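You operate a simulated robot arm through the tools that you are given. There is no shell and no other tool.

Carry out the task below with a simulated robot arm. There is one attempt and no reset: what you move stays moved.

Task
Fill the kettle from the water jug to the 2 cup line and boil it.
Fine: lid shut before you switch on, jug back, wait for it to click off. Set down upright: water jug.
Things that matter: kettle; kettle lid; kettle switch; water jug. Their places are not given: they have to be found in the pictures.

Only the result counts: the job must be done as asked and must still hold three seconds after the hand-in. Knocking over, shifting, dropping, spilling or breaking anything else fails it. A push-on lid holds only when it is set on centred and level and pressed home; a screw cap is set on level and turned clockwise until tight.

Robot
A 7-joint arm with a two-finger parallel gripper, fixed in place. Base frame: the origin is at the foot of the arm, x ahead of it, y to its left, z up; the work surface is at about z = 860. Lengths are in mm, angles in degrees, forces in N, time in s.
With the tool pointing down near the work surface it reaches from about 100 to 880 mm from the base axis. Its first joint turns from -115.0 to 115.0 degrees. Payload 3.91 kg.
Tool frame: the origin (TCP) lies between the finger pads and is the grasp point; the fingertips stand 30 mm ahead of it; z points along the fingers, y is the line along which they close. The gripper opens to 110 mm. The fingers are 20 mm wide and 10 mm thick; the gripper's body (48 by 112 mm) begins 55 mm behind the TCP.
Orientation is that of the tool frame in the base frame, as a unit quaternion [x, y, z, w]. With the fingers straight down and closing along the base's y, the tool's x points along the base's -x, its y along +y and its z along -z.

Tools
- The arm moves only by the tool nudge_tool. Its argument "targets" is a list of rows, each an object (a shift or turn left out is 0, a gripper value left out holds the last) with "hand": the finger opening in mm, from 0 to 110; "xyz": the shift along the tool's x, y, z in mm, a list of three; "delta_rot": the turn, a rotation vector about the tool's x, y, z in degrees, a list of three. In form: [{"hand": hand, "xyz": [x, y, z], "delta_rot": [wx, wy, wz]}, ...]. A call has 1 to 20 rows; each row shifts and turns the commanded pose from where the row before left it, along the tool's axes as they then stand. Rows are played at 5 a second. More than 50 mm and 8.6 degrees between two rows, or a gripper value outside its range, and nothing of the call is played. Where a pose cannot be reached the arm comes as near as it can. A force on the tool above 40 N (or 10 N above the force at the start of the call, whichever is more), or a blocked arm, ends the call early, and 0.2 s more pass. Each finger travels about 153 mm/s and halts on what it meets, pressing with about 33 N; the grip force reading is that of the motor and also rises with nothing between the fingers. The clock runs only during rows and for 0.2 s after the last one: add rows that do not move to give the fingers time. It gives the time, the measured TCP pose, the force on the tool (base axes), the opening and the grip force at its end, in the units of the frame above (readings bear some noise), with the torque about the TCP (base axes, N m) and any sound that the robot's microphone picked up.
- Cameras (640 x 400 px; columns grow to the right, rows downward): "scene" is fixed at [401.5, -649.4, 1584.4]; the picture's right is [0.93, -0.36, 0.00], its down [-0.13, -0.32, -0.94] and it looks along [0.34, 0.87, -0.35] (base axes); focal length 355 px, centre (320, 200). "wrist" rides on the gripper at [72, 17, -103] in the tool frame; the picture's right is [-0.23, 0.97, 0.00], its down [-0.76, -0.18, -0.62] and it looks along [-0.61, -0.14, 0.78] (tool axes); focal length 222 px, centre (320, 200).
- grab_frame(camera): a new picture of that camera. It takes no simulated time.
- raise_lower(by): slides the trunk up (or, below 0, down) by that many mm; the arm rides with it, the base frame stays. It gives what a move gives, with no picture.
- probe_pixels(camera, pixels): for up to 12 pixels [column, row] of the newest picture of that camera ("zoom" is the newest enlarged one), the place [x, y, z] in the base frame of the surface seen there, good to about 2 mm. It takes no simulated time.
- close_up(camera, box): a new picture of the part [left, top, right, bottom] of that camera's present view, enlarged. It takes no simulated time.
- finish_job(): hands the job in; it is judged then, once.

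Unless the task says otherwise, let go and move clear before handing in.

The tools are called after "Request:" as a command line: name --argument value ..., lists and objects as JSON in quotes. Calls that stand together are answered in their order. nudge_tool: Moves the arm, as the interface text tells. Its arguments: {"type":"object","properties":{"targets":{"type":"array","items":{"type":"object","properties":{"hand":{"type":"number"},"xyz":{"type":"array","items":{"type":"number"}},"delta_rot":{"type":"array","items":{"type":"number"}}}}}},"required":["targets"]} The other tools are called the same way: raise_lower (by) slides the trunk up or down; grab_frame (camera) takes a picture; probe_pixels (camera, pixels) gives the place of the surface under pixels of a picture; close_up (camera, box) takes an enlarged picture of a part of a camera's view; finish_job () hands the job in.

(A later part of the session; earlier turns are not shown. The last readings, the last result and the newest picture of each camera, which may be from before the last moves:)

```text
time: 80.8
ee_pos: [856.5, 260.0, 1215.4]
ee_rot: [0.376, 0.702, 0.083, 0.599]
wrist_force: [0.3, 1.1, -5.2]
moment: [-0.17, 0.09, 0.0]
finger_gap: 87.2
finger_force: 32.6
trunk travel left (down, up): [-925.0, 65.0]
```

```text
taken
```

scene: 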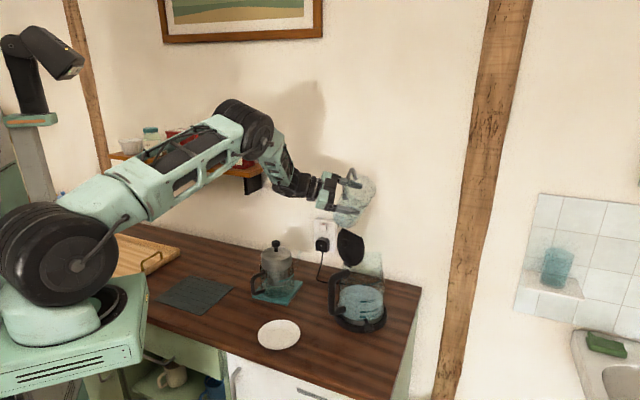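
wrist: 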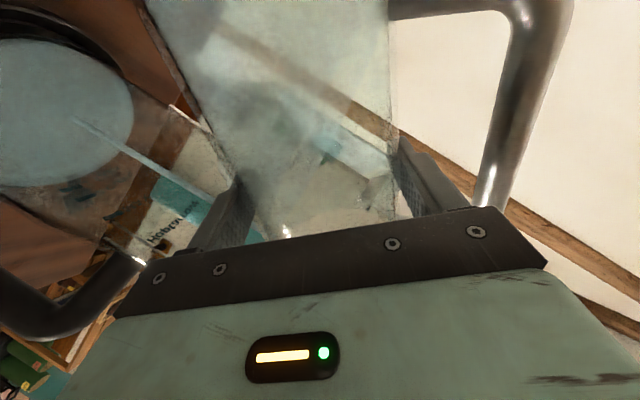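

The kettle holds its water and the jug is clear above. I'll bring the jug upright, shift back, and undo the 36.7° yaw.

Request:
nudge_tool --targets '[{"delta_rot": [0, -1.7, -3.62]}, {"delta_rot": [0, -2.13, -4.53]}, {"delta_rot": [0, -2.13, -4.53]}, {"delta_rot": [0, -2.13, -4.53]}, {"delta_rot": [0, -2.13, -4.53]}, {"delta_rot": [0, -2.13, -4.53]}, {"delta_rot": [0, -2.13, -4.53]}, {"delta_rot": [0, -2.13, -4.53]}, {"xyz": [0, 6.5, -10.3]}, {"xyz": [0, 6, -10]}, {"delta_rot": [-4, 0, 0]}, {"delta_rot": [-5.7, 0, 0]}, {"delta_rot": [-6.5, 0, 0]}, {"delta_rot": [-6.5, 0, 0]}, {"delta_rot": [-6, 0, 0]}, {"delta_rot": [-5, 0, 0]}, {"delta_rot": [-3, 0, 0]}, {"xyz": [0, 0, 0]}]'

Request:
grab_frame --camera "scene"

```text
time: 84.6
ee_pos: [844.7, 279.1, 1212.4]
ee_rot: [-0.071, 0.704, 0.069, 0.703]
wrist_force: [-0.9, -0.5, -5.7]
moment: [-0.1, 0.03, 0.0]
finger_gap: 87.4
finger_force: 32.3
trunk travel left (down, up): [-925.0, 65.0]
```

```text
taken
```

scene: 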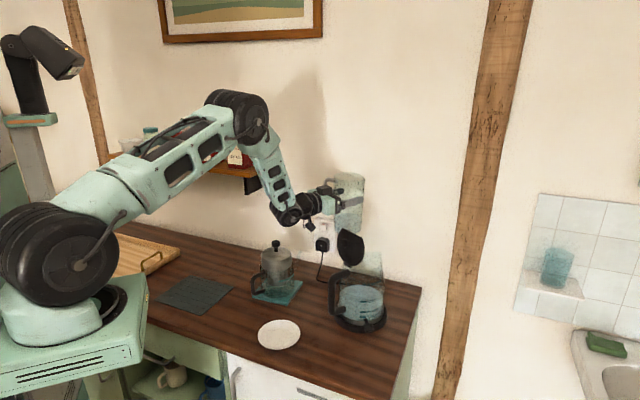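

Jug is upright again at (845,279,1212). I'll translate back along the same path toward the jug's home area.

Request:
nudge_tool --targets '[{"xyz": [0, 6, -5.9]}, {"xyz": [0, 12, -11.8]}, {"xyz": [0, 15, -14.8]}, {"xyz": [0, 20.9, -20.7]}, {"xyz": [0, 20.9, -20.7]}, {"xyz": [0, 20.9, -20.7]}, {"xyz": [0, 20.9, -20.7]}, {"xyz": [0, 20.9, -20.7]}, {"xyz": [0, 20.9, -20.7]}, {"xyz": [0, 20.9, -20.7]}, {"xyz": [0, 20.9, -20.7]}, {"xyz": [0, 20.9, -20.7]}, {"xyz": [0, 20.9, -20.7]}, {"xyz": [0, 20.9, -20.7]}, {"xyz": [0, 18, -17.8]}, {"xyz": [0, 12, -11.8]}, {"xyz": [0, 6, -5.9]}, {"xyz": [10, 0, 0]}, {"xyz": [10, 0, 0]}, {"xyz": [0, 0, 0]}]'

Request:
nudge_tool --targets '[{"delta_rot": [-2.5, 0, 0]}, {"delta_rot": [-4, 0, 0]}, {"delta_rot": [-5, 0, 0]}, {"delta_rot": [-6, 0, 0]}, {"delta_rot": [-6.5, 0, 0]}, {"delta_rot": [-6.5, 0, 0]}, {"delta_rot": [-6.5, 0, 0]}, {"delta_rot": [-6.5, 0, 0]}, {"delta_rot": [-6.5, 0, 0]}, {"delta_rot": [-6.5, 0, 0]}, {"delta_rot": [-6.5, 0, 0]}, {"delta_rot": [-6.5, 0, 0]}, {"delta_rot": [-6, 0, 0]}, {"delta_rot": [-4.5, 0, 0]}, {"delta_rot": [-2.5, 0, 0]}, {"xyz": [0, 0, 0]}, {"xyz": [0, 0, 0]}]'

Request:
grab_frame --camera "scene"

```text
time: 88.8
ee_pos: [494.0, 514.3, 1194.4]
ee_rot: [-0.071, 0.704, 0.069, 0.703]
wrist_force: [0.3, -0.5, -6.4]
moment: [-0.07, 0.06, 0.02]
finger_gap: 87.3
finger_force: 33.2
trunk travel left (down, up): [-925.0, 65.0]
```

```text
time: 92.4
ee_pos: [496.2, 513.7, 1194.7]
ee_rot: [0.517, -0.484, -0.516, -0.482]
wrist_force: [0.9, 0.0, -6.1]
moment: [-0.04, -0.09, 0.0]
finger_gap: 87.4
finger_force: 32.6
trunk travel left (down, up): [-925.0, 65.0]
```

```text
taken
```

scene: 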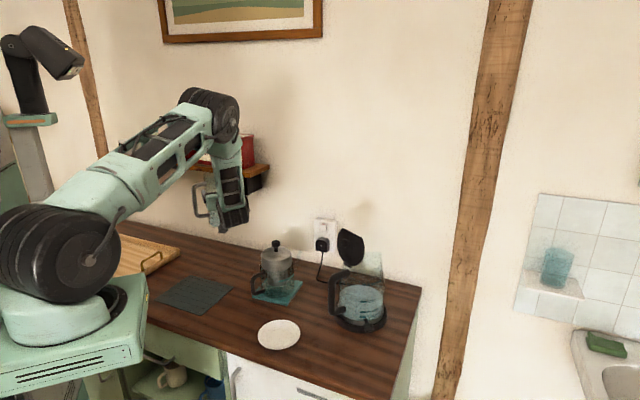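

Back at (496,514,1195) with the original orientation. I'll descend 182 mm, then move forward 106 mm at low height.

Request:
nudge_tool --targets '[{"xyz": [8, 0, 0]}, {"xyz": [14, 0, 0]}, {"xyz": [18, 0, 0]}, {"xyz": [18, 0, 0]}, {"xyz": [18, 0, 0]}, {"xyz": [18, 0, 0]}, {"xyz": [18, 0, 0]}, {"xyz": [18, 0, 0]}, {"xyz": [18, 0, 0]}, {"xyz": [16, 0, 0]}, {"xyz": [12, 0, 0]}, {"xyz": [6, 0, 0]}, {"xyz": [0, 0, 0]}, {"xyz": [0, 0, 0]}]'

Request:
grab_frame --camera "wrist"

Request:
close_up --camera "scene" --box '[170, 180, 280, 300]'

```text
time: 95.4
ee_pos: [494.7, 513.0, 1011.5]
ee_rot: [0.517, -0.485, -0.516, -0.481]
wrist_force: [0.2, -0.2, -5.6]
moment: [-0.03, -0.04, 0.01]
finger_gap: 87.2
finger_force: 32.5
trunk travel left (down, up): [-925.0, 65.0]
```

```text
taken
```

wrist: 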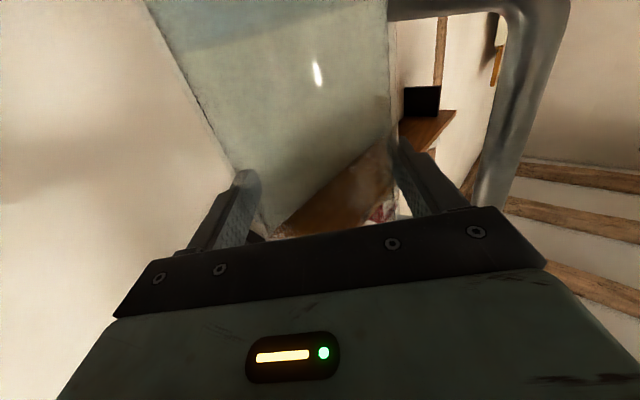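

```text
3.33 times, centred on (225, 240) of scene
```

zoom: 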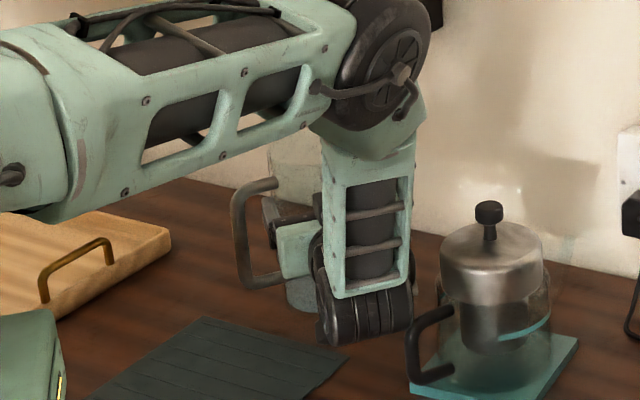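

The jug is intact in the grip. I'll move forward 106 mm to its home spot.

Request:
nudge_tool --targets '[{"xyz": [0, 0, 6]}, {"xyz": [0, 0, 12]}, {"xyz": [0, 0, 17]}, {"xyz": [0, 0, 18]}, {"xyz": [0, 0, 18]}, {"xyz": [0, 0, 17]}, {"xyz": [0, 0, 12]}, {"xyz": [0, 0, 6]}, {"xyz": [0, 0, 0]}, {"xyz": [8, 0, 0]}, {"xyz": [8, 0, 0]}, {"xyz": [8, 0, 0]}, {"xyz": [5, 0, 0]}, {"xyz": [3, 0, 0]}, {"xyz": [0, 0, 0]}, {"xyz": [0, 0, 0]}]'

Request:
close_up --camera "scene" --box '[170, 180, 280, 300]'

Request:
grab_frame --camera "wrist"

```text
time: 98.8
ee_pos: [488.4, 617.8, 979.7]
ee_rot: [0.517, -0.483, -0.517, -0.482]
wrist_force: [0.1, 0.2, -6.1]
moment: [-0.04, -0.09, 0.0]
finger_gap: 87.4
finger_force: 32.7
trunk travel left (down, up): [-925.0, 65.0]
```

```text
3.33 times, centred on (225, 240) of scene
```

zoom: 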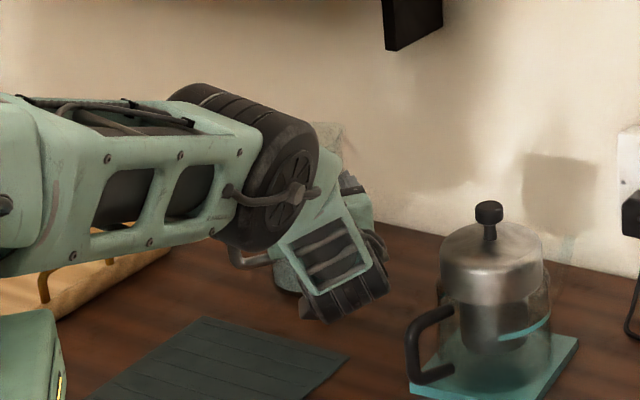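

```text
taken
```

wrist: 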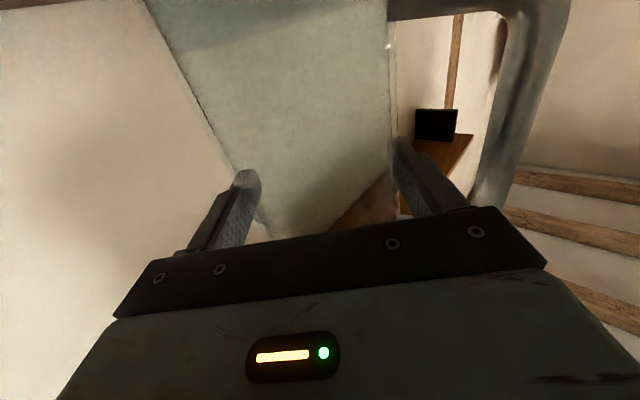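

TCP is at z≈979.7, about 7 mm above the grasp height. I'll lower in 1–2 mm steps until contact shows in the force.

Request:
nudge_tool --targets '[{"xyz": [1.5, 0, 0]}, {"xyz": [1.5, 0, 0]}, {"xyz": [1.5, 0, 0]}, {"xyz": [0, 0, 0]}]'

Request:
nudge_tool --targets '[{"xyz": [1, 0, 0]}, {"xyz": [1, 0, 0]}, {"xyz": [0, 0, 0]}]'

```text
time: 99.8
ee_pos: [487.8, 619.6, 978.9]
ee_rot: [-0.516, 0.481, 0.518, 0.484]
wrist_force: [1.2, -0.8, 12.5]
moment: [-0.61, -0.26, 0.02]
finger_gap: 87.3
finger_force: 33.3
trunk travel left (down, up): [-925.0, 65.0]
```

```text
time: 100.6
ee_pos: [487.8, 618.6, 976.9]
ee_rot: [-0.517, 0.482, 0.517, 0.483]
wrist_force: [2.5, 8.9, 18.1]
moment: [0.29, -0.36, 0.07]
finger_gap: 87.2
finger_force: 32.8
trunk travel left (down, up): [-925.0, 65.0]
```

Contact is made (upward force 18 N). I'll back off ~1.5 mm to relax the push, then open slowly.

Request:
nudge_tool --targets '[{"xyz": [-1.5, 0, 0]}, {"xyz": [0, 0, 0]}]'

Request:
grab_frame --camera "wrist"

Request:
close_up --camera "scene" --box '[190, 210, 250, 275]'

```text
time: 101.2
ee_pos: [488.4, 618.6, 975.3]
ee_rot: [0.517, -0.484, -0.516, -0.482]
wrist_force: [3.3, 5.9, 11.6]
moment: [0.24, -0.43, 0.05]
finger_gap: 87.4
finger_force: 33.2
trunk travel left (down, up): [-925.0, 65.0]
```

```text
taken
```

wrist: 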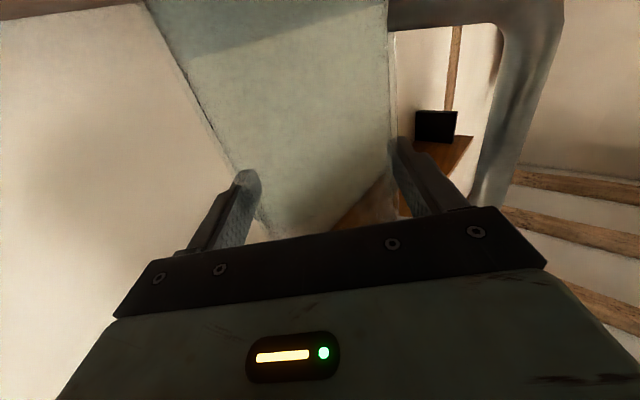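

```text
6.15 times, centred on (220, 242) of scene
```

zoom: 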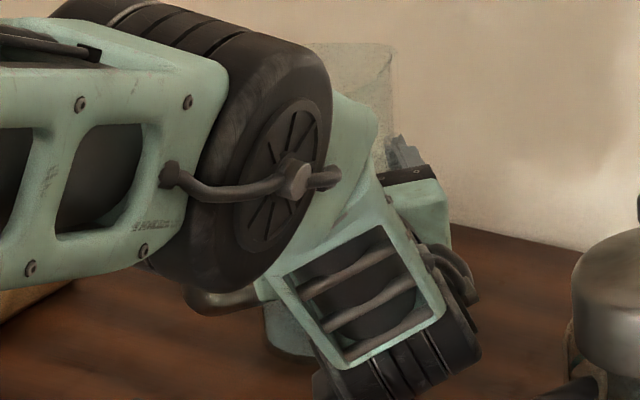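

There's still some downward push. I'll raise another 1.5 mm, wait, then open in steps.

Request:
nudge_tool --targets '[{"xyz": [-1.2, 0, 0]}, {"xyz": [0, 0, 0]}, {"xyz": [0, 0, 0]}]'

```text
time: 102.0
ee_pos: [487.8, 618.2, 975.5]
ee_rot: [0.518, -0.485, -0.516, -0.481]
wrist_force: [1.8, -0.7, 1.2]
moment: [-0.23, -0.27, 0.01]
finger_gap: 87.3
finger_force: 32.9
trunk travel left (down, up): [-925.0, 65.0]
```

Net force is nearly balanced, so the jug is resting on the counter. I'll open the gripper to 104 gradually.

Request:
nudge_tool --targets '[{"hand": 86}, {"hand": 88}, {"hand": 90}, {"hand": 93}, {"hand": 97}, {"hand": 101}, {"hand": 104}, {"hand": 104}, {"hand": 104}]'

Request:
grab_frame --camera "wrist"

```text
time: 104.0
ee_pos: [489.1, 617.9, 977.8]
ee_rot: [0.517, -0.484, -0.516, -0.482]
wrist_force: [0.4, 0.2, 0.3]
moment: [0.0, 0.0, 0.01]
finger_gap: 103.9
finger_force: 0.0
trunk travel left (down, up): [-925.0, 65.0]
```

```text
taken
```

wrist: 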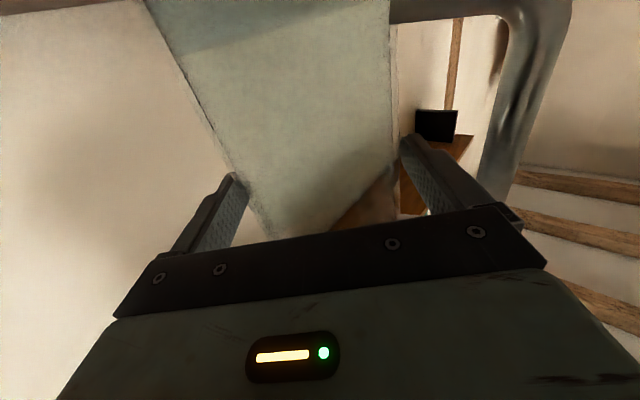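

The jug stands free with zero contact force. I'll retract straight back 130 mm.

Request:
nudge_tool --targets '[{"xyz": [0, 0, -6]}, {"xyz": [0, 0, -12]}, {"xyz": [0, 0, -16]}, {"xyz": [0, 0, -20]}, {"xyz": [0, 0, -20]}, {"xyz": [0, 0, -20]}, {"xyz": [0, 0, -20]}, {"xyz": [0, 0, -16]}, {"xyz": [0, 0, 0]}]'

Request:
grab_frame --camera "wrist"

Request:
close_up --camera "scene" --box '[170, 180, 310, 310]'

```text
time: 106.0
ee_pos: [497.5, 488.3, 978.2]
ee_rot: [0.516, -0.485, -0.515, -0.483]
wrist_force: [-0.2, -0.3, -0.8]
moment: [-0.01, -0.02, -0.02]
finger_gap: 103.8
finger_force: 0.0
trunk travel left (down, up): [-925.0, 65.0]
```

```text
taken
```

wrist: 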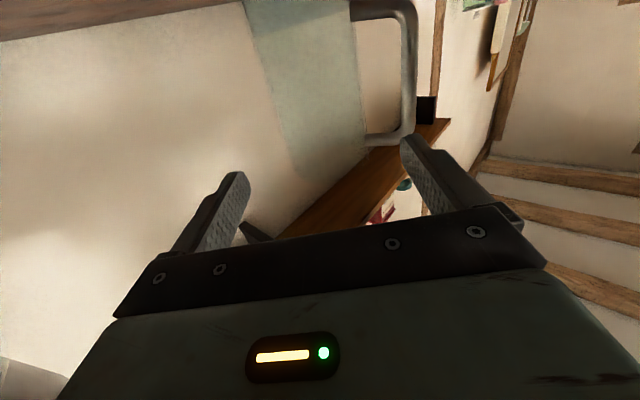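

```text
3.08 times, centred on (240, 245) of scene
```

zoom: 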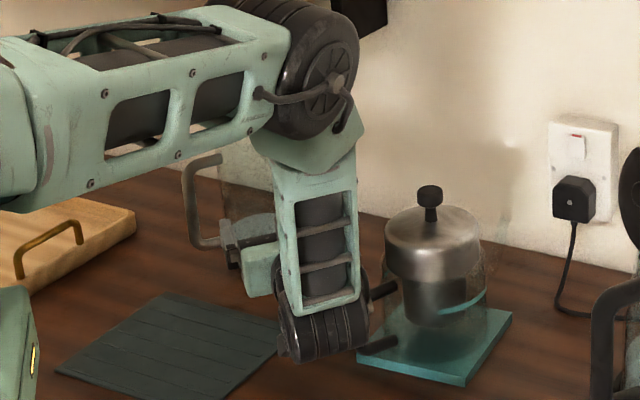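

The jug is standing in place. I'll raise the arm well clear.

Request:
nudge_tool --targets '[{"xyz": [-20, 0, 0]}, {"xyz": [-35, 0, 0]}, {"xyz": [-35, 0, 0]}, {"xyz": [-35, 0, 0]}, {"xyz": [-35, 0, 0]}, {"xyz": [-35, 0, 0]}, {"xyz": [-35, 0, 0]}, {"xyz": [-35, 0, 0]}, {"xyz": [-35, 0, 0]}, {"xyz": [-30, 0, 0]}, {"xyz": [0, 0, 0]}]'

Request:
grab_frame --camera "scene"

Request:
close_up --camera "scene" --box '[190, 210, 250, 275]'

```text
time: 108.4
ee_pos: [496.2, 491.0, 1305.5]
ee_rot: [0.517, -0.484, -0.516, -0.482]
wrist_force: [-0.1, 0.5, -0.3]
moment: [0.0, -0.01, -0.01]
finger_gap: 103.7
finger_force: 0.0
trunk travel left (down, up): [-925.0, 65.0]
```

```text
taken
```

scene: 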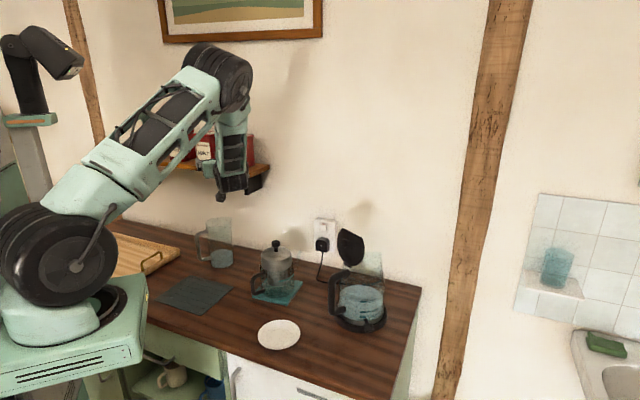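

```text
6.15 times, centred on (220, 242) of scene
```

zoom: 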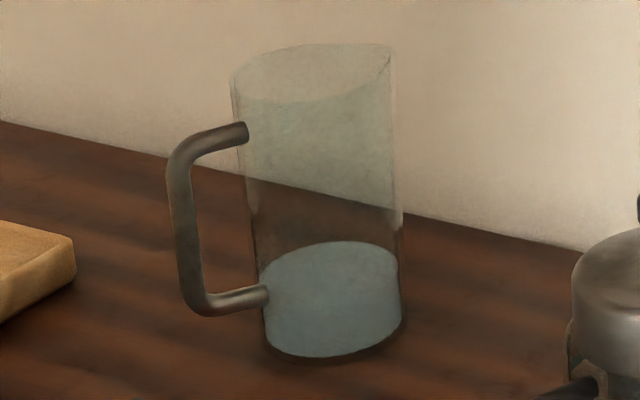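

The jug is back in its spot, upright, with the leftover water. Next I'll turn the tool to point down again and close the fingers, ready for shutting the lid.

Request:
nudge_tool --targets '[{"delta_rot": [0, 8.5, 0]}, {"delta_rot": [0, 8.5, 0]}, {"delta_rot": [0, 8.5, 0]}, {"delta_rot": [0, 8.5, 0]}, {"delta_rot": [0, 8.5, 0]}, {"delta_rot": [0, 8.5, 0]}, {"delta_rot": [0, 8.5, 0]}, {"delta_rot": [0, 8.5, 0]}, {"delta_rot": [0, 8.5, 0]}, {"delta_rot": [0, 8.5, 0]}, {"delta_rot": [0, 5, 0]}, {"hand": 0}, {"hand": 0}, {"hand": 0}]'

Request:
nudge_tool --targets '[{"delta_rot": [0, 0, 8.4]}, {"delta_rot": [0, 0, 8.4]}, {"delta_rot": [0, 0, 8.4]}, {"delta_rot": [0, 0, 8.4]}, {"delta_rot": [0, 0, 8.4]}, {"delta_rot": [0, 0, 8.4]}, {"delta_rot": [0, 0, 8.4]}, {"delta_rot": [0, 0, 8.4]}, {"delta_rot": [0, 0, 8.4]}, {"delta_rot": [0, 0, 7.2]}, {"xyz": [0, 0, 0]}, {"xyz": [0, 0, 0]}]'

Request:
grab_frame --camera "scene"

```text
time: 111.4
ee_pos: [494.5, 489.5, 1308.5]
ee_rot: [0.731, -0.682, 0.002, 0.001]
wrist_force: [-0.4, -1.0, 0.5]
moment: [-0.01, 0.0, 0.0]
finger_gap: 0.1
finger_force: 33.1
trunk travel left (down, up): [-925.0, 65.0]
```

```text
time: 114.0
ee_pos: [492.5, 486.7, 1300.8]
ee_rot: [-0.395, 0.919, -0.002, -0.008]
wrist_force: [0.6, -0.7, -0.1]
moment: [-0.01, 0.0, -0.01]
finger_gap: 0.0
finger_force: 32.8
out of reach, approached as far as the arm can: row 6, 7, 8, 9, 10
trunk travel left (down, up): [-925.0, 65.0]
```

```text
taken
```

scene: 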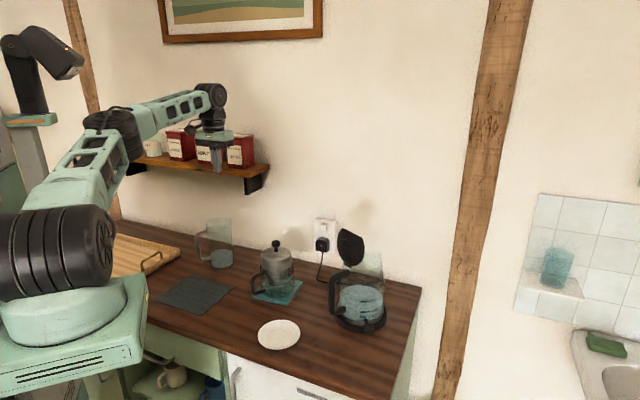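

The yaw hit a joint limit here (reached ~46°). Moving toward the kettle should free it, so I'll translate at height in that direction and check.

Request:
nudge_tool --targets '[{"xyz": [-17.6, -41.5, 0]}, {"xyz": [-17.6, -41.5, 0]}, {"xyz": [-17.6, -41.5, 0]}, {"xyz": [-17.6, -41.5, 0]}, {"xyz": [-17.6, -41.5, 0]}, {"xyz": [-17.6, -41.5, 0]}, {"xyz": [-17.6, -41.5, 0]}, {"xyz": [0, 0, 0]}, {"xyz": [0, 0, 0]}]'

Request:
grab_frame --camera "scene"

```text
time: 116.0
ee_pos: [736.9, 355.0, 1304.7]
ee_rot: [-0.396, 0.918, -0.003, -0.008]
wrist_force: [0.1, 0.6, 1.0]
moment: [0.01, -0.02, 0.01]
finger_gap: 0.0
finger_force: 32.9
out of reach, approached as far as the arm can: row 5, 6, 7
trunk travel left (down, up): [-925.0, 65.0]
```

```text
taken
```

scene: 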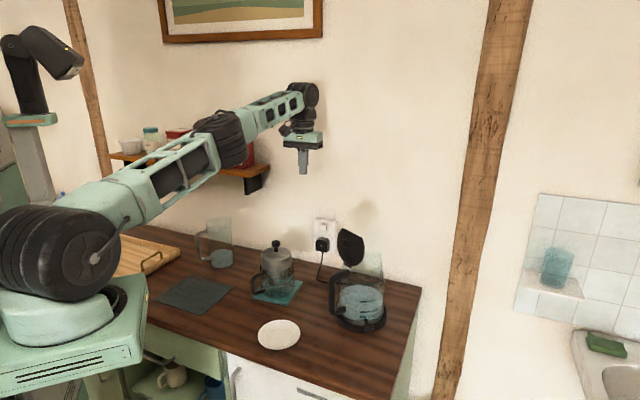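

When clamped, the tool stays at azimuth ~46.6°, which is fine since closed fingers are symmetric enough for pushing. I'll move to behind the lid (x≈735, y≈170), still high.

Request:
nudge_tool --targets '[{"xyz": [27, -27, 0]}, {"xyz": [27, -27, 0]}, {"xyz": [27, -27, 0]}, {"xyz": [27, -27, 0]}, {"xyz": [27, -27, 0]}, {"xyz": [0, 0, 0]}, {"xyz": [0, 0, 0]}]'

Request:
grab_frame --camera "scene"

Request:
grab_frame --camera "wrist"

```text
time: 117.6
ee_pos: [739.5, 164.6, 1308.8]
ee_rot: [-0.396, 0.918, -0.003, -0.007]
wrist_force: [-0.1, 0.1, 0.7]
moment: [-0.01, 0.03, 0.01]
finger_gap: 0.2
finger_force: 33.3
trunk travel left (down, up): [-925.0, 65.0]
```

```text
taken
```

scene: 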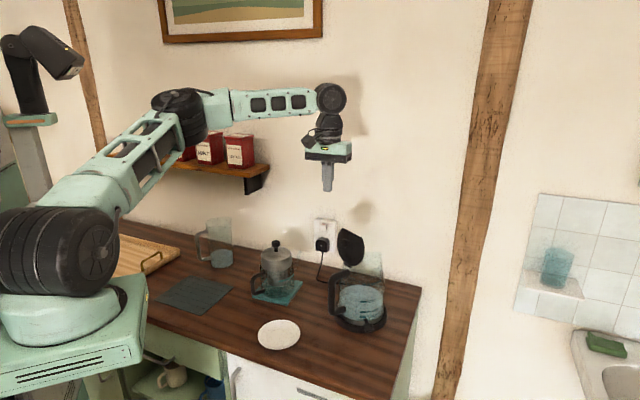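

```text
taken
```

wrist: 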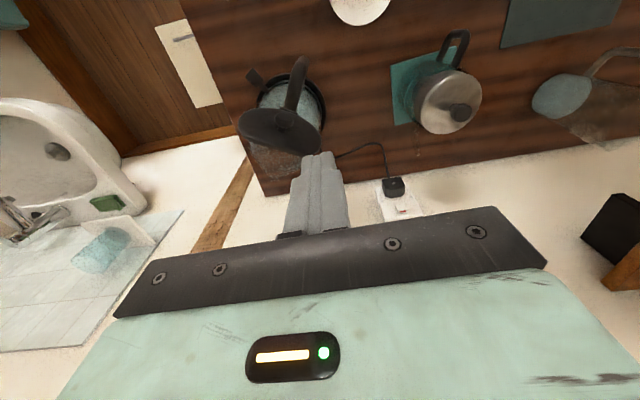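

Good pose: the lid is at (285,125) in the wrist view. I'll zoom on it and probe the lid surface and hinge.

Request:
close_up --camera "wrist" --box '[225, 45, 345, 165]'

Request:
probe_pixels --camera "wrist" --pixels '[[285, 115], [270, 115], [250, 120], [300, 135], [315, 140], [265, 140], [290, 148], [245, 130], [285, 100], [305, 120], [295, 75], [275, 130]]'

```text
3.33 times, centred on (285, 105) of wrist
```

zoom: 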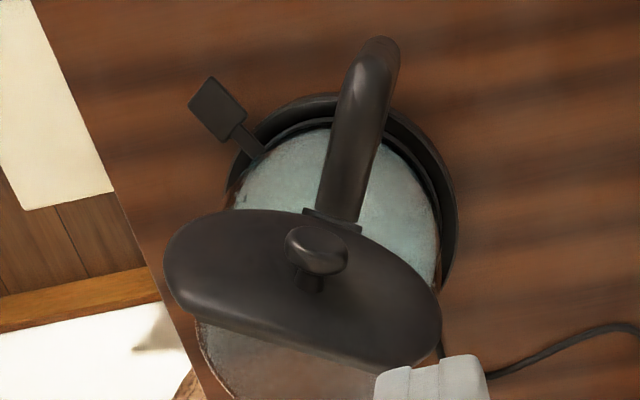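

```text
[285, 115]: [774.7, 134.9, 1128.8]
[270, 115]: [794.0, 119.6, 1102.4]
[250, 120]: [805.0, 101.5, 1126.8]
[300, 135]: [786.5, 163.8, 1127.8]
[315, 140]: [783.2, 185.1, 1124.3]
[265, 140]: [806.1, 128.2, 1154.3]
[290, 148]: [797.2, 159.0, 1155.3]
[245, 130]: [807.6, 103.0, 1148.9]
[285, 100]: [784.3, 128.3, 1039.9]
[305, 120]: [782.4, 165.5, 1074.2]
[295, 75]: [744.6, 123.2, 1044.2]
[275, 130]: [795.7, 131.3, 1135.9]
```

The lid's outer face is near x≈786 at z≈1128 (y≈164), and the knob sits at y≈135. I'll descend behind the lid at about (752,168), tip at z≈1125.

Request:
nudge_tool --targets '[{"xyz": [-11.1, -6.8, 0]}, {"xyz": [0, 0, 30]}, {"xyz": [0, 0, 30]}, {"xyz": [0, 0, 30]}, {"xyz": [0, 0, 30]}, {"xyz": [0, 0, 33]}, {"xyz": [0, 0, 0]}, {"xyz": [0, 0, 0]}]'

Request:
grab_frame --camera "wrist"

Request:
close_up --camera "scene" --box '[300, 180, 420, 280]'

```text
time: 119.4
ee_pos: [752.4, 166.9, 1154.3]
ee_rot: [-0.396, 0.918, -0.004, -0.007]
wrist_force: [-0.4, 0.4, 0.3]
moment: [-0.03, -0.01, -0.01]
finger_gap: 0.1
finger_force: 32.6
trunk travel left (down, up): [-925.0, 65.0]
```

```text
taken
```

wrist: 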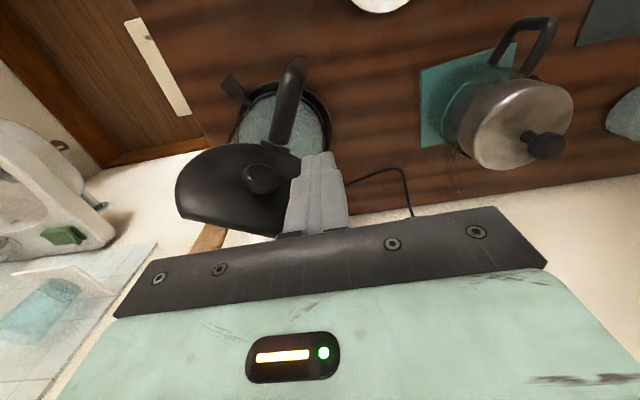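

```text
4.00 times, centred on (360, 230) of scene
```

zoom: 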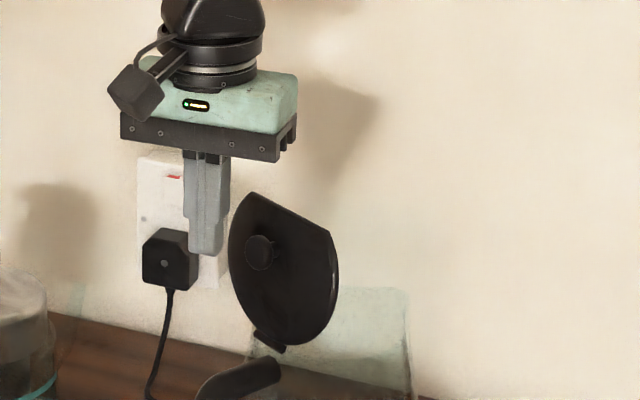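

The finger is right behind the lid and clear of the knob. I'll push the lid forward gently through the first part of its arc.

Request:
nudge_tool --targets '[{"xyz": [-9, -6.6, -1]}, {"xyz": [-9, -6.6, -1]}, {"xyz": [-7.6, -5.2, 2.5]}, {"xyz": [-7.6, -5.2, 2.5]}, {"xyz": [0, 0, 0]}]'

Request:
close_up --camera "scene" --box '[300, 180, 420, 280]'

```text
time: 120.6
ee_pos: [792.8, 173.7, 1150.0]
ee_rot: [-0.395, 0.919, -0.003, -0.007]
wrist_force: [0.4, -0.3, -0.3]
moment: [0.01, -0.02, -0.02]
finger_gap: 0.1
finger_force: 33.2
trunk travel left (down, up): [-925.0, 65.0]
```

```text
4.00 times, centred on (360, 230) of scene
```

zoom: 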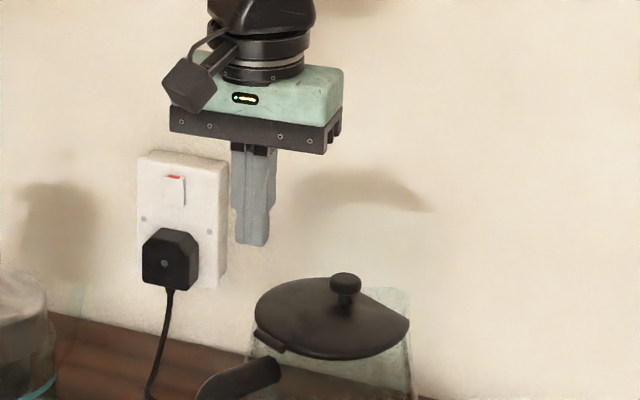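

The lid dropped shut once pushed. I'll zoom in and probe whether it's level and fully seated.

Request:
close_up --camera "scene" --box '[325, 235, 395, 285]'

Request:
probe_pixels --camera "zoom" --pixels '[[200, 180], [250, 150], [380, 150], [450, 190], [420, 230], [350, 250], [280, 240], [220, 210], [310, 200], [350, 190], [340, 140], [300, 150]]'

```text
8.00 times, centred on (360, 260) of scene
```

zoom: 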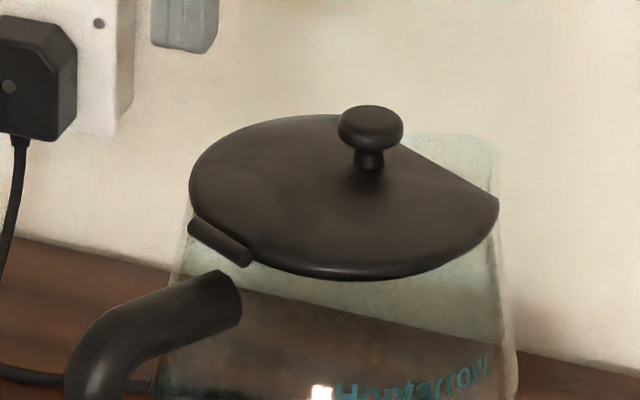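

```text
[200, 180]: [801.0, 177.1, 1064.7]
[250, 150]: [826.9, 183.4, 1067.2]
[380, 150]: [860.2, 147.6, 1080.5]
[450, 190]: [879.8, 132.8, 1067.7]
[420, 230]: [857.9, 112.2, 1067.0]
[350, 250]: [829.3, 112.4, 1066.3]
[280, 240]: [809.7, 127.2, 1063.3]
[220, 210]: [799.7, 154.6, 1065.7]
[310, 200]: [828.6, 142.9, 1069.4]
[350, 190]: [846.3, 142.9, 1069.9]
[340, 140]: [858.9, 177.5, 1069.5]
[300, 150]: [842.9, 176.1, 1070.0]
```

The lid is nearly level (1065 at the hinge edge, 1067.7 at the far edge). I'll press on the knob to make sure it's home; first locate the knob top.

Request:
probe_pixels --camera "zoom" --pixels '[[370, 115], [350, 120], [390, 120], [370, 125], [370, 140], [370, 160], [345, 128], [398, 128], [370, 109], [480, 200], [495, 205], [400, 165]]'

```text
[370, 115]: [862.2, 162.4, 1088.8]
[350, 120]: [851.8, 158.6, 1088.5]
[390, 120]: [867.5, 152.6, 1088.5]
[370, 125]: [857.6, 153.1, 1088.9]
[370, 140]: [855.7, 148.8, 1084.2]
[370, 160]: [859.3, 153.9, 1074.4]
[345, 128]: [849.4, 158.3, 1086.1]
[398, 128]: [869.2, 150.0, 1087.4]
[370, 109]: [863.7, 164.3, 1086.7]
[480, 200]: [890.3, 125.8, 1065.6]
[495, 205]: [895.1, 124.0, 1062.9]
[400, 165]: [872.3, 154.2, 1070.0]
```

The knob top is at about (859,157,1089). I'll move above it and lower to just over the knob.

Request:
nudge_tool --targets '[{"xyz": [-11, -19.9, 0]}, {"xyz": [-11, -19.9, 0]}, {"xyz": [-11, -19.9, 0]}, {"xyz": [0, 0, 13]}, {"xyz": [0, 0, 12]}, {"xyz": [0, 0, 0]}, {"xyz": [0, 0, 0]}]'

Request:
close_up --camera "scene" --box '[310, 200, 410, 280]'

```text
time: 122.2
ee_pos: [859.3, 157.3, 1125.1]
ee_rot: [-0.396, 0.918, -0.002, -0.007]
wrist_force: [-0.1, 0.1, 0.2]
moment: [-0.02, 0.0, 0.0]
finger_gap: 0.2
finger_force: 33.1
trunk travel left (down, up): [-925.0, 65.0]
```

```text
5.00 times, centred on (360, 240) of scene
```

zoom: 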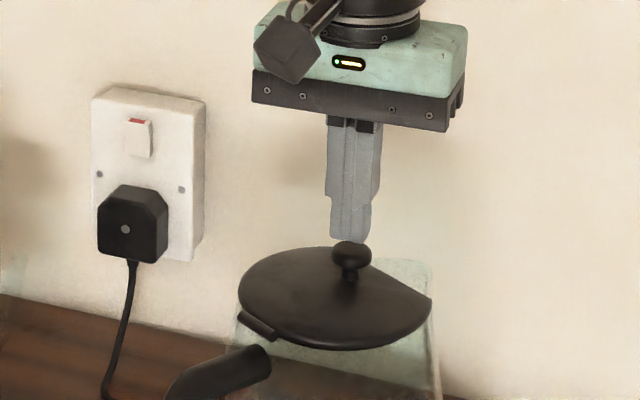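

The fingertip is centred just above the knob. I'll press down in 1 mm steps and watch the force.

Request:
nudge_tool --targets '[{"xyz": [0, 0, 2]}, {"xyz": [0, 0, 2]}, {"xyz": [0, 0, 1]}, {"xyz": [0, 0, 1]}, {"xyz": [0, 0, 1]}, {"xyz": [0, 0, 0]}]'

```text
time: 123.6
ee_pos: [858.7, 156.6, 1117.1]
ee_rot: [-0.396, 0.918, -0.004, -0.006]
wrist_force: [0.4, 0.1, 0.8]
moment: [-0.02, -0.02, -0.01]
finger_gap: 0.1
finger_force: 33.1
trunk travel left (down, up): [-925.0, 65.0]
```

Almost no force yet at tip z≈1087. I'll continue down in 1 mm steps.

Request:
nudge_tool --targets '[{"xyz": [0, 0, 1]}, {"xyz": [0, 0, 1]}, {"xyz": [0, 0, 0]}]'

Request:
close_up --camera "scene" --box '[325, 235, 395, 285]'

```text
time: 124.4
ee_pos: [857.3, 156.3, 1116.9]
ee_rot: [-0.396, 0.918, -0.002, -0.004]
wrist_force: [2.4, 2.5, 12.5]
moment: [0.11, -0.08, -0.09]
finger_gap: 0.0
finger_force: 33.2
trunk travel left (down, up): [-925.0, 65.0]
```

```text
8.00 times, centred on (360, 260) of scene
```

zoom: 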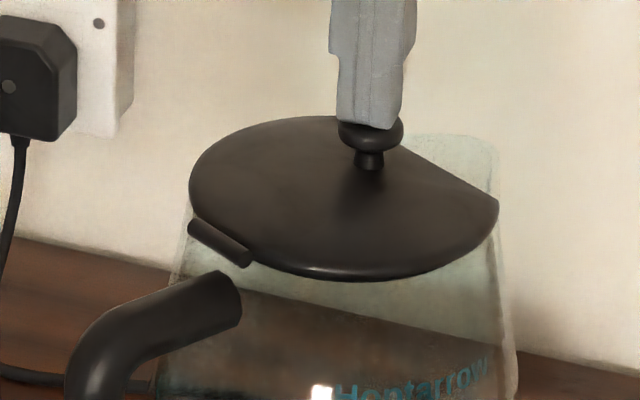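

Contact at 12.5 N on the knob. I'll press a little harder (about 25 N) to seat it.

Request:
nudge_tool --targets '[{"xyz": [0, 0, 1]}, {"xyz": [0, 0, 1]}, {"xyz": [0, 0, 0]}]'

```text
time: 125.2
ee_pos: [858.4, 157.8, 1116.3]
ee_rot: [-0.396, 0.918, -0.003, -0.004]
wrist_force: [9.3, 5.0, 29.1]
moment: [0.18, -0.34, 0.04]
finger_gap: 0.0
finger_force: 32.8
trunk travel left (down, up): [-925.0, 65.0]
```

Pressed with 29 N and the lid didn't yield further, so it is seated. I'll lift off and check the lid.

Request:
nudge_tool --targets '[{"xyz": [0, 0, -2]}, {"xyz": [0, 0, -4]}, {"xyz": [0, 0, -10]}, {"xyz": [0, 0, -25]}, {"xyz": [0, 0, -40]}, {"xyz": [0, 0, -40]}, {"xyz": [0, 0, -40]}, {"xyz": [0, 0, 0]}]'

Request:
close_up --camera "scene" --box '[325, 235, 395, 285]'

Request:
probe_pixels --camera "zoom" --pixels '[[200, 180], [250, 150], [450, 190], [420, 230], [350, 250], [280, 240], [220, 210], [310, 200], [350, 190], [480, 200], [370, 115], [260, 210]]'

Request:
grab_frame --camera "wrist"

```text
time: 127.0
ee_pos: [858.5, 159.8, 1275.6]
ee_rot: [-0.395, 0.918, -0.003, -0.007]
wrist_force: [-0.1, 0.3, 0.4]
moment: [0.02, 0.02, 0.03]
finger_gap: 0.1
finger_force: 32.7
trunk travel left (down, up): [-925.0, 65.0]
```

```text
8.00 times, centred on (360, 260) of scene
```

zoom: 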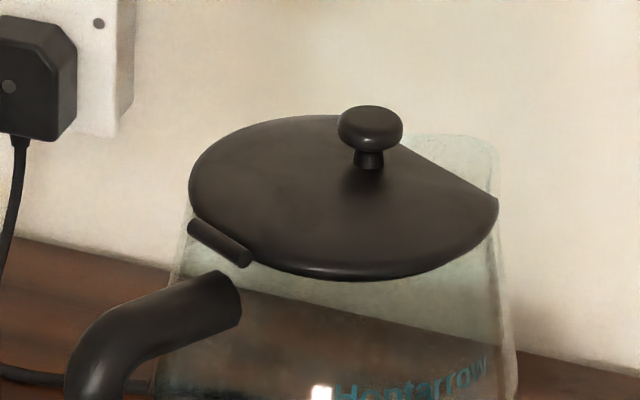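

```text
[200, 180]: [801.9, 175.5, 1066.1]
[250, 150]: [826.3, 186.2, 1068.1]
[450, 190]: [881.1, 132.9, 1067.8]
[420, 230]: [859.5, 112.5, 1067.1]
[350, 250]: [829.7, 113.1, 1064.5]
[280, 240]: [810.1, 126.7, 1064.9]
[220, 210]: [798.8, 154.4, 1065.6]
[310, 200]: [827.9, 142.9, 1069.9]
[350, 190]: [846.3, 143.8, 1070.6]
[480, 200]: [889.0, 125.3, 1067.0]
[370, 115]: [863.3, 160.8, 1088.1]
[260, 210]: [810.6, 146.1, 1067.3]
```

```text
taken
```

wrist: 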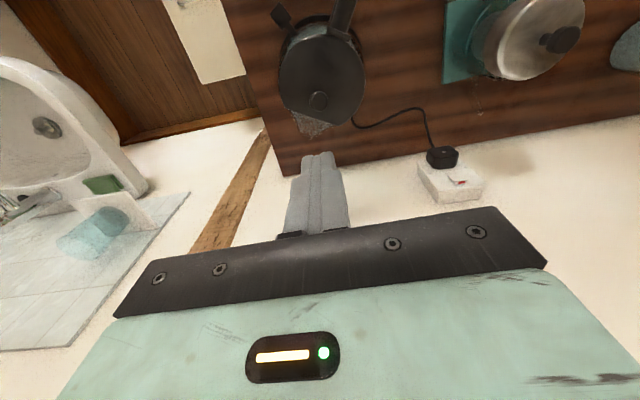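

The lid is shut and level. Next I'll examine the switch paddle near (365,325) in the scene and locate it accurately.

Request:
close_up --camera "scene" --box '[345, 305, 385, 340]'

Request:
probe_pixels --camera "zoom" --pixels '[[300, 180], [330, 190], [285, 160], [320, 230], [350, 230], [380, 230], [330, 255], [360, 250], [380, 215], [310, 130], [330, 215], [365, 215]]'

Request:
close_up --camera "wrist" --box '[250, 0, 380, 140]'

```text
11.43 times, centred on (365, 322) of scene
```

zoom: 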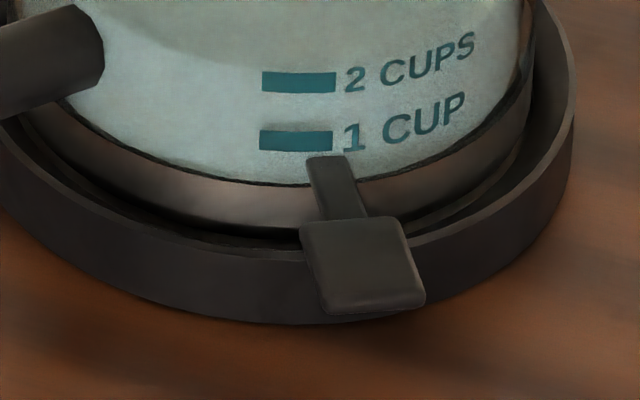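

```text
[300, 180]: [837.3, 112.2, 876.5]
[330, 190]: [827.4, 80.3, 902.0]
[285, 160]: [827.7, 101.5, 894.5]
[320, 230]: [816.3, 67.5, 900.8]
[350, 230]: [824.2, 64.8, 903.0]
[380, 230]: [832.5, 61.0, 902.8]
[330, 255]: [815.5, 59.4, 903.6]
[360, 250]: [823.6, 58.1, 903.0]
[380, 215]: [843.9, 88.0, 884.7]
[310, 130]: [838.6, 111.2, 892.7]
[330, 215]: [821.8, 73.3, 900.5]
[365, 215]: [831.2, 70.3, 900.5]
```

```text
2.86 times, centred on (315, 70) of wrist
```

zoom: 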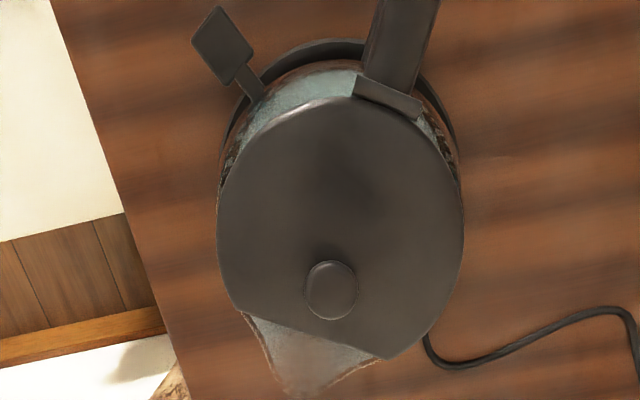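

The paddle's flat top is at about (820,58,902). To keep the gripper body clear of the kettle I'll move above it and yaw the tool to ~90° so its narrow side faces the kettle.

Request:
nudge_tool --targets '[{"xyz": [35.4, -15.8, 0]}, {"xyz": [35.4, -15.8, 0]}, {"xyz": [35.4, -15.8, 0]}, {"delta_rot": [0, 0, -8.5]}, {"delta_rot": [0, 0, -8.5]}, {"delta_rot": [0, 0, -8.5]}, {"delta_rot": [0, 0, -8.5]}, {"delta_rot": [0, 0, -8.5]}, {"xyz": [0, 0, 0]}, {"xyz": [0, 0, 0]}]'

Request:
grab_frame --camera "scene"

Request:
grab_frame --camera "wrist"

```text
time: 129.2
ee_pos: [820.2, 48.6, 1275.0]
ee_rot: [-0.702, 0.712, 0.0, -0.008]
wrist_force: [-0.6, -0.6, 0.6]
moment: [-0.02, -0.01, 0.01]
finger_gap: 0.1
finger_force: 33.3
trunk travel left (down, up): [-925.0, 65.0]
```

```text
taken
```

scene: 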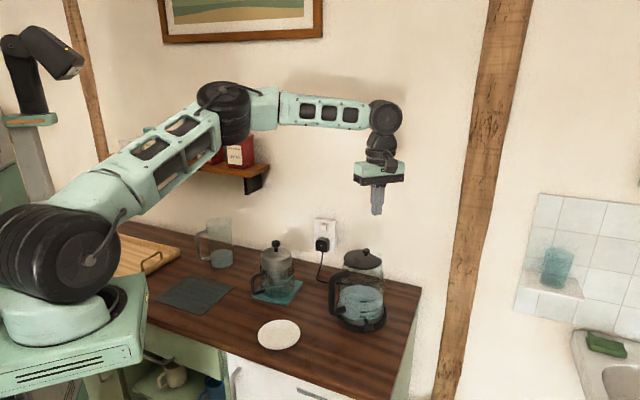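

```text
taken
```

wrist: 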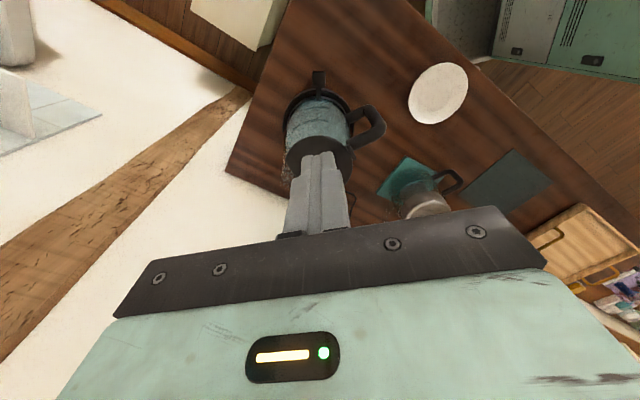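

Tool az is ~89°. I'll lean it ~8.5° away from the kettle and descend above the paddle to tip z≈925.

Request:
nudge_tool --targets '[{"delta_rot": [0, -8.5, 0]}, {"xyz": [2.9, 0, 39.6]}, {"xyz": [5.9, 0, 39.6]}, {"xyz": [5.9, 0, 39.6]}, {"xyz": [5.9, 0, 39.6]}, {"xyz": [5.9, 0, 39.6]}, {"xyz": [5.9, 0, 39.6]}, {"xyz": [5.9, 0, 39.6]}, {"xyz": [5.9, 0, 39.6]}, {"xyz": [0, 0, 0]}, {"xyz": [0, 0, 0]}]'

Request:
grab_frame --camera "wrist"

Request:
close_up --camera "scene" --box '[320, 240, 420, 340]'

```text
time: 131.6
ee_pos: [818.3, 49.4, 958.4]
ee_rot: [-0.7, 0.711, 0.052, 0.045]
wrist_force: [0.1, -0.2, -0.1]
moment: [0.02, -0.02, 0.0]
finger_gap: 0.2
finger_force: 32.9
trunk travel left (down, up): [-925.0, 65.0]
```

```text
taken
```

wrist: 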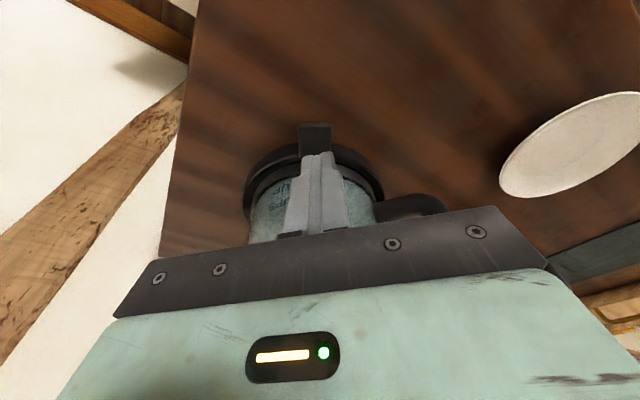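

```text
4.00 times, centred on (370, 290) of scene
```

zoom: 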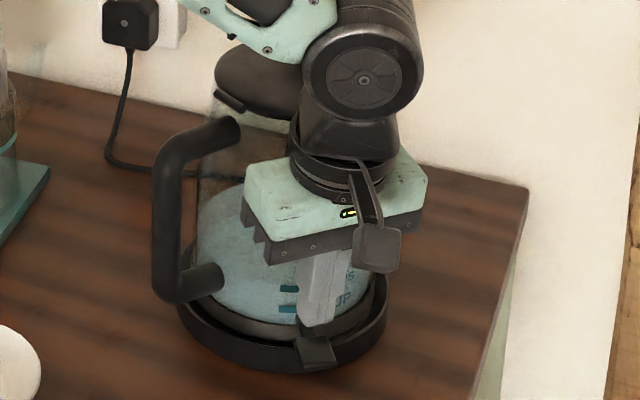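

The tip is ~26 mm above the paddle. Before lowering further I'll check the forearm clearance above the lid.

Request:
grab_frame --camera "scene"

Request:
probe_pixels --camera "scene" --pixels '[[360, 250], [350, 245], [340, 240], [330, 235], [345, 252], [355, 258], [365, 265], [372, 255], [380, 260], [358, 275], [345, 262], [310, 225]]'

```text
taken
```

scene: 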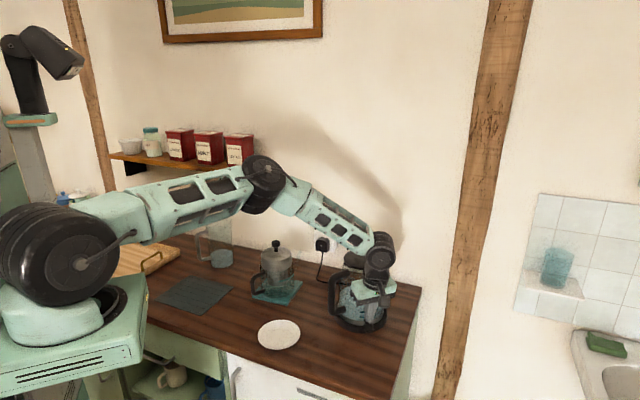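

```text
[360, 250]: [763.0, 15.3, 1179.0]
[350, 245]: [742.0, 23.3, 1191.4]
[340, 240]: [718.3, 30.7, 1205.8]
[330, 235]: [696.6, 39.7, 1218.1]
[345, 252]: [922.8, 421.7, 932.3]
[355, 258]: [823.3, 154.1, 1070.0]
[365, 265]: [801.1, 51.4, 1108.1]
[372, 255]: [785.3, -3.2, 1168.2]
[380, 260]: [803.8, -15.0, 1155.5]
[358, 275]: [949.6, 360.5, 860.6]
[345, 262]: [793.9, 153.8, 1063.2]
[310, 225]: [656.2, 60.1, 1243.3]
```

The forearm is over 100 mm above the lid, so it's safe. I'll lower to just above the paddle.

Request:
nudge_tool --targets '[{"xyz": [1.2, 0, 7.9]}, {"xyz": [1.2, 0, 7.9]}, {"xyz": [0.6, 0, 4]}, {"xyz": [0, 0, 0]}, {"xyz": [0, 0, 0]}]'

Request:
close_up --camera "scene" --box '[340, 290, 390, 340]'

Request:
close_up --camera "wrist" --box '[260, 90, 370, 200]'

```text
time: 132.8
ee_pos: [817.8, 48.5, 936.8]
ee_rot: [-0.699, 0.712, 0.052, 0.046]
wrist_force: [-0.9, 0.5, -0.2]
moment: [-0.02, 0.01, 0.03]
finger_gap: 0.0
finger_force: 32.7
trunk travel left (down, up): [-925.0, 65.0]
```

```text
8.00 times, centred on (365, 315) of scene
```

zoom: 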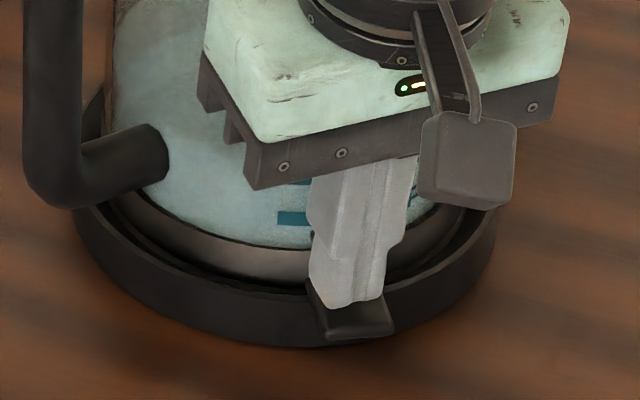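

```text
3.64 times, centred on (315, 145) of wrist
```

zoom: 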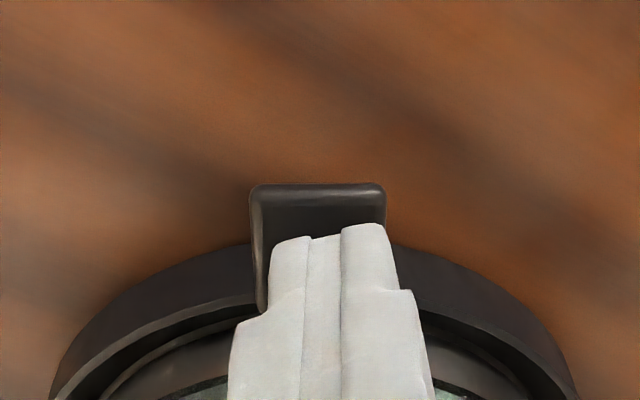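

The tip is right over the paddle. I'll press down in small steps, watching force and listening for a click.

Request:
nudge_tool --targets '[{"xyz": [0.3, 0, 2]}, {"xyz": [0.3, 0, 2]}, {"xyz": [0.15, 0, 1]}, {"xyz": [0.15, 0, 1]}, {"xyz": [0, 0, 0]}]'

```text
time: 134.0
ee_pos: [818.3, 49.2, 929.5]
ee_rot: [-0.699, 0.712, 0.052, 0.045]
wrist_force: [0.2, 0.2, 0.9]
moment: [0.01, -0.02, -0.01]
finger_gap: 0.0
finger_force: 32.9
trunk travel left (down, up): [-925.0, 65.0]
```

Request:
nudge_tool --targets '[{"xyz": [0.15, 0, 1]}, {"xyz": [0.15, 0, 1]}, {"xyz": [0.15, 0, 1]}, {"xyz": [0, 0, 0]}]'

Request:
close_up --camera "scene" --box '[340, 290, 390, 340]'

```text
time: 135.0
ee_pos: [817.4, 48.8, 927.3]
ee_rot: [-0.699, 0.711, 0.052, 0.046]
wrist_force: [0.0, 0.6, 0.2]
moment: [0.01, -0.01, 0.0]
finger_gap: 0.0
finger_force: 32.8
trunk travel left (down, up): [-925.0, 65.0]
```

```text
8.00 times, centred on (365, 315) of scene
```

zoom: 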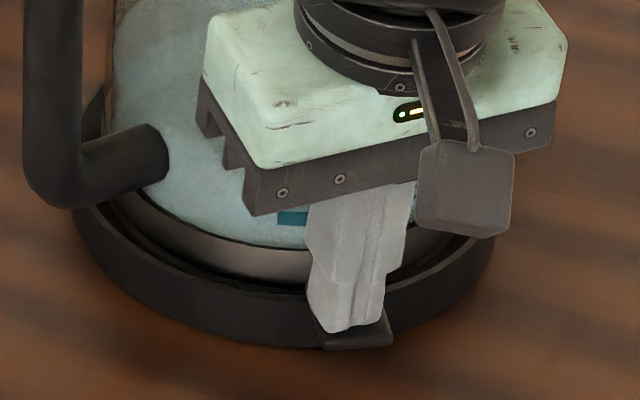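

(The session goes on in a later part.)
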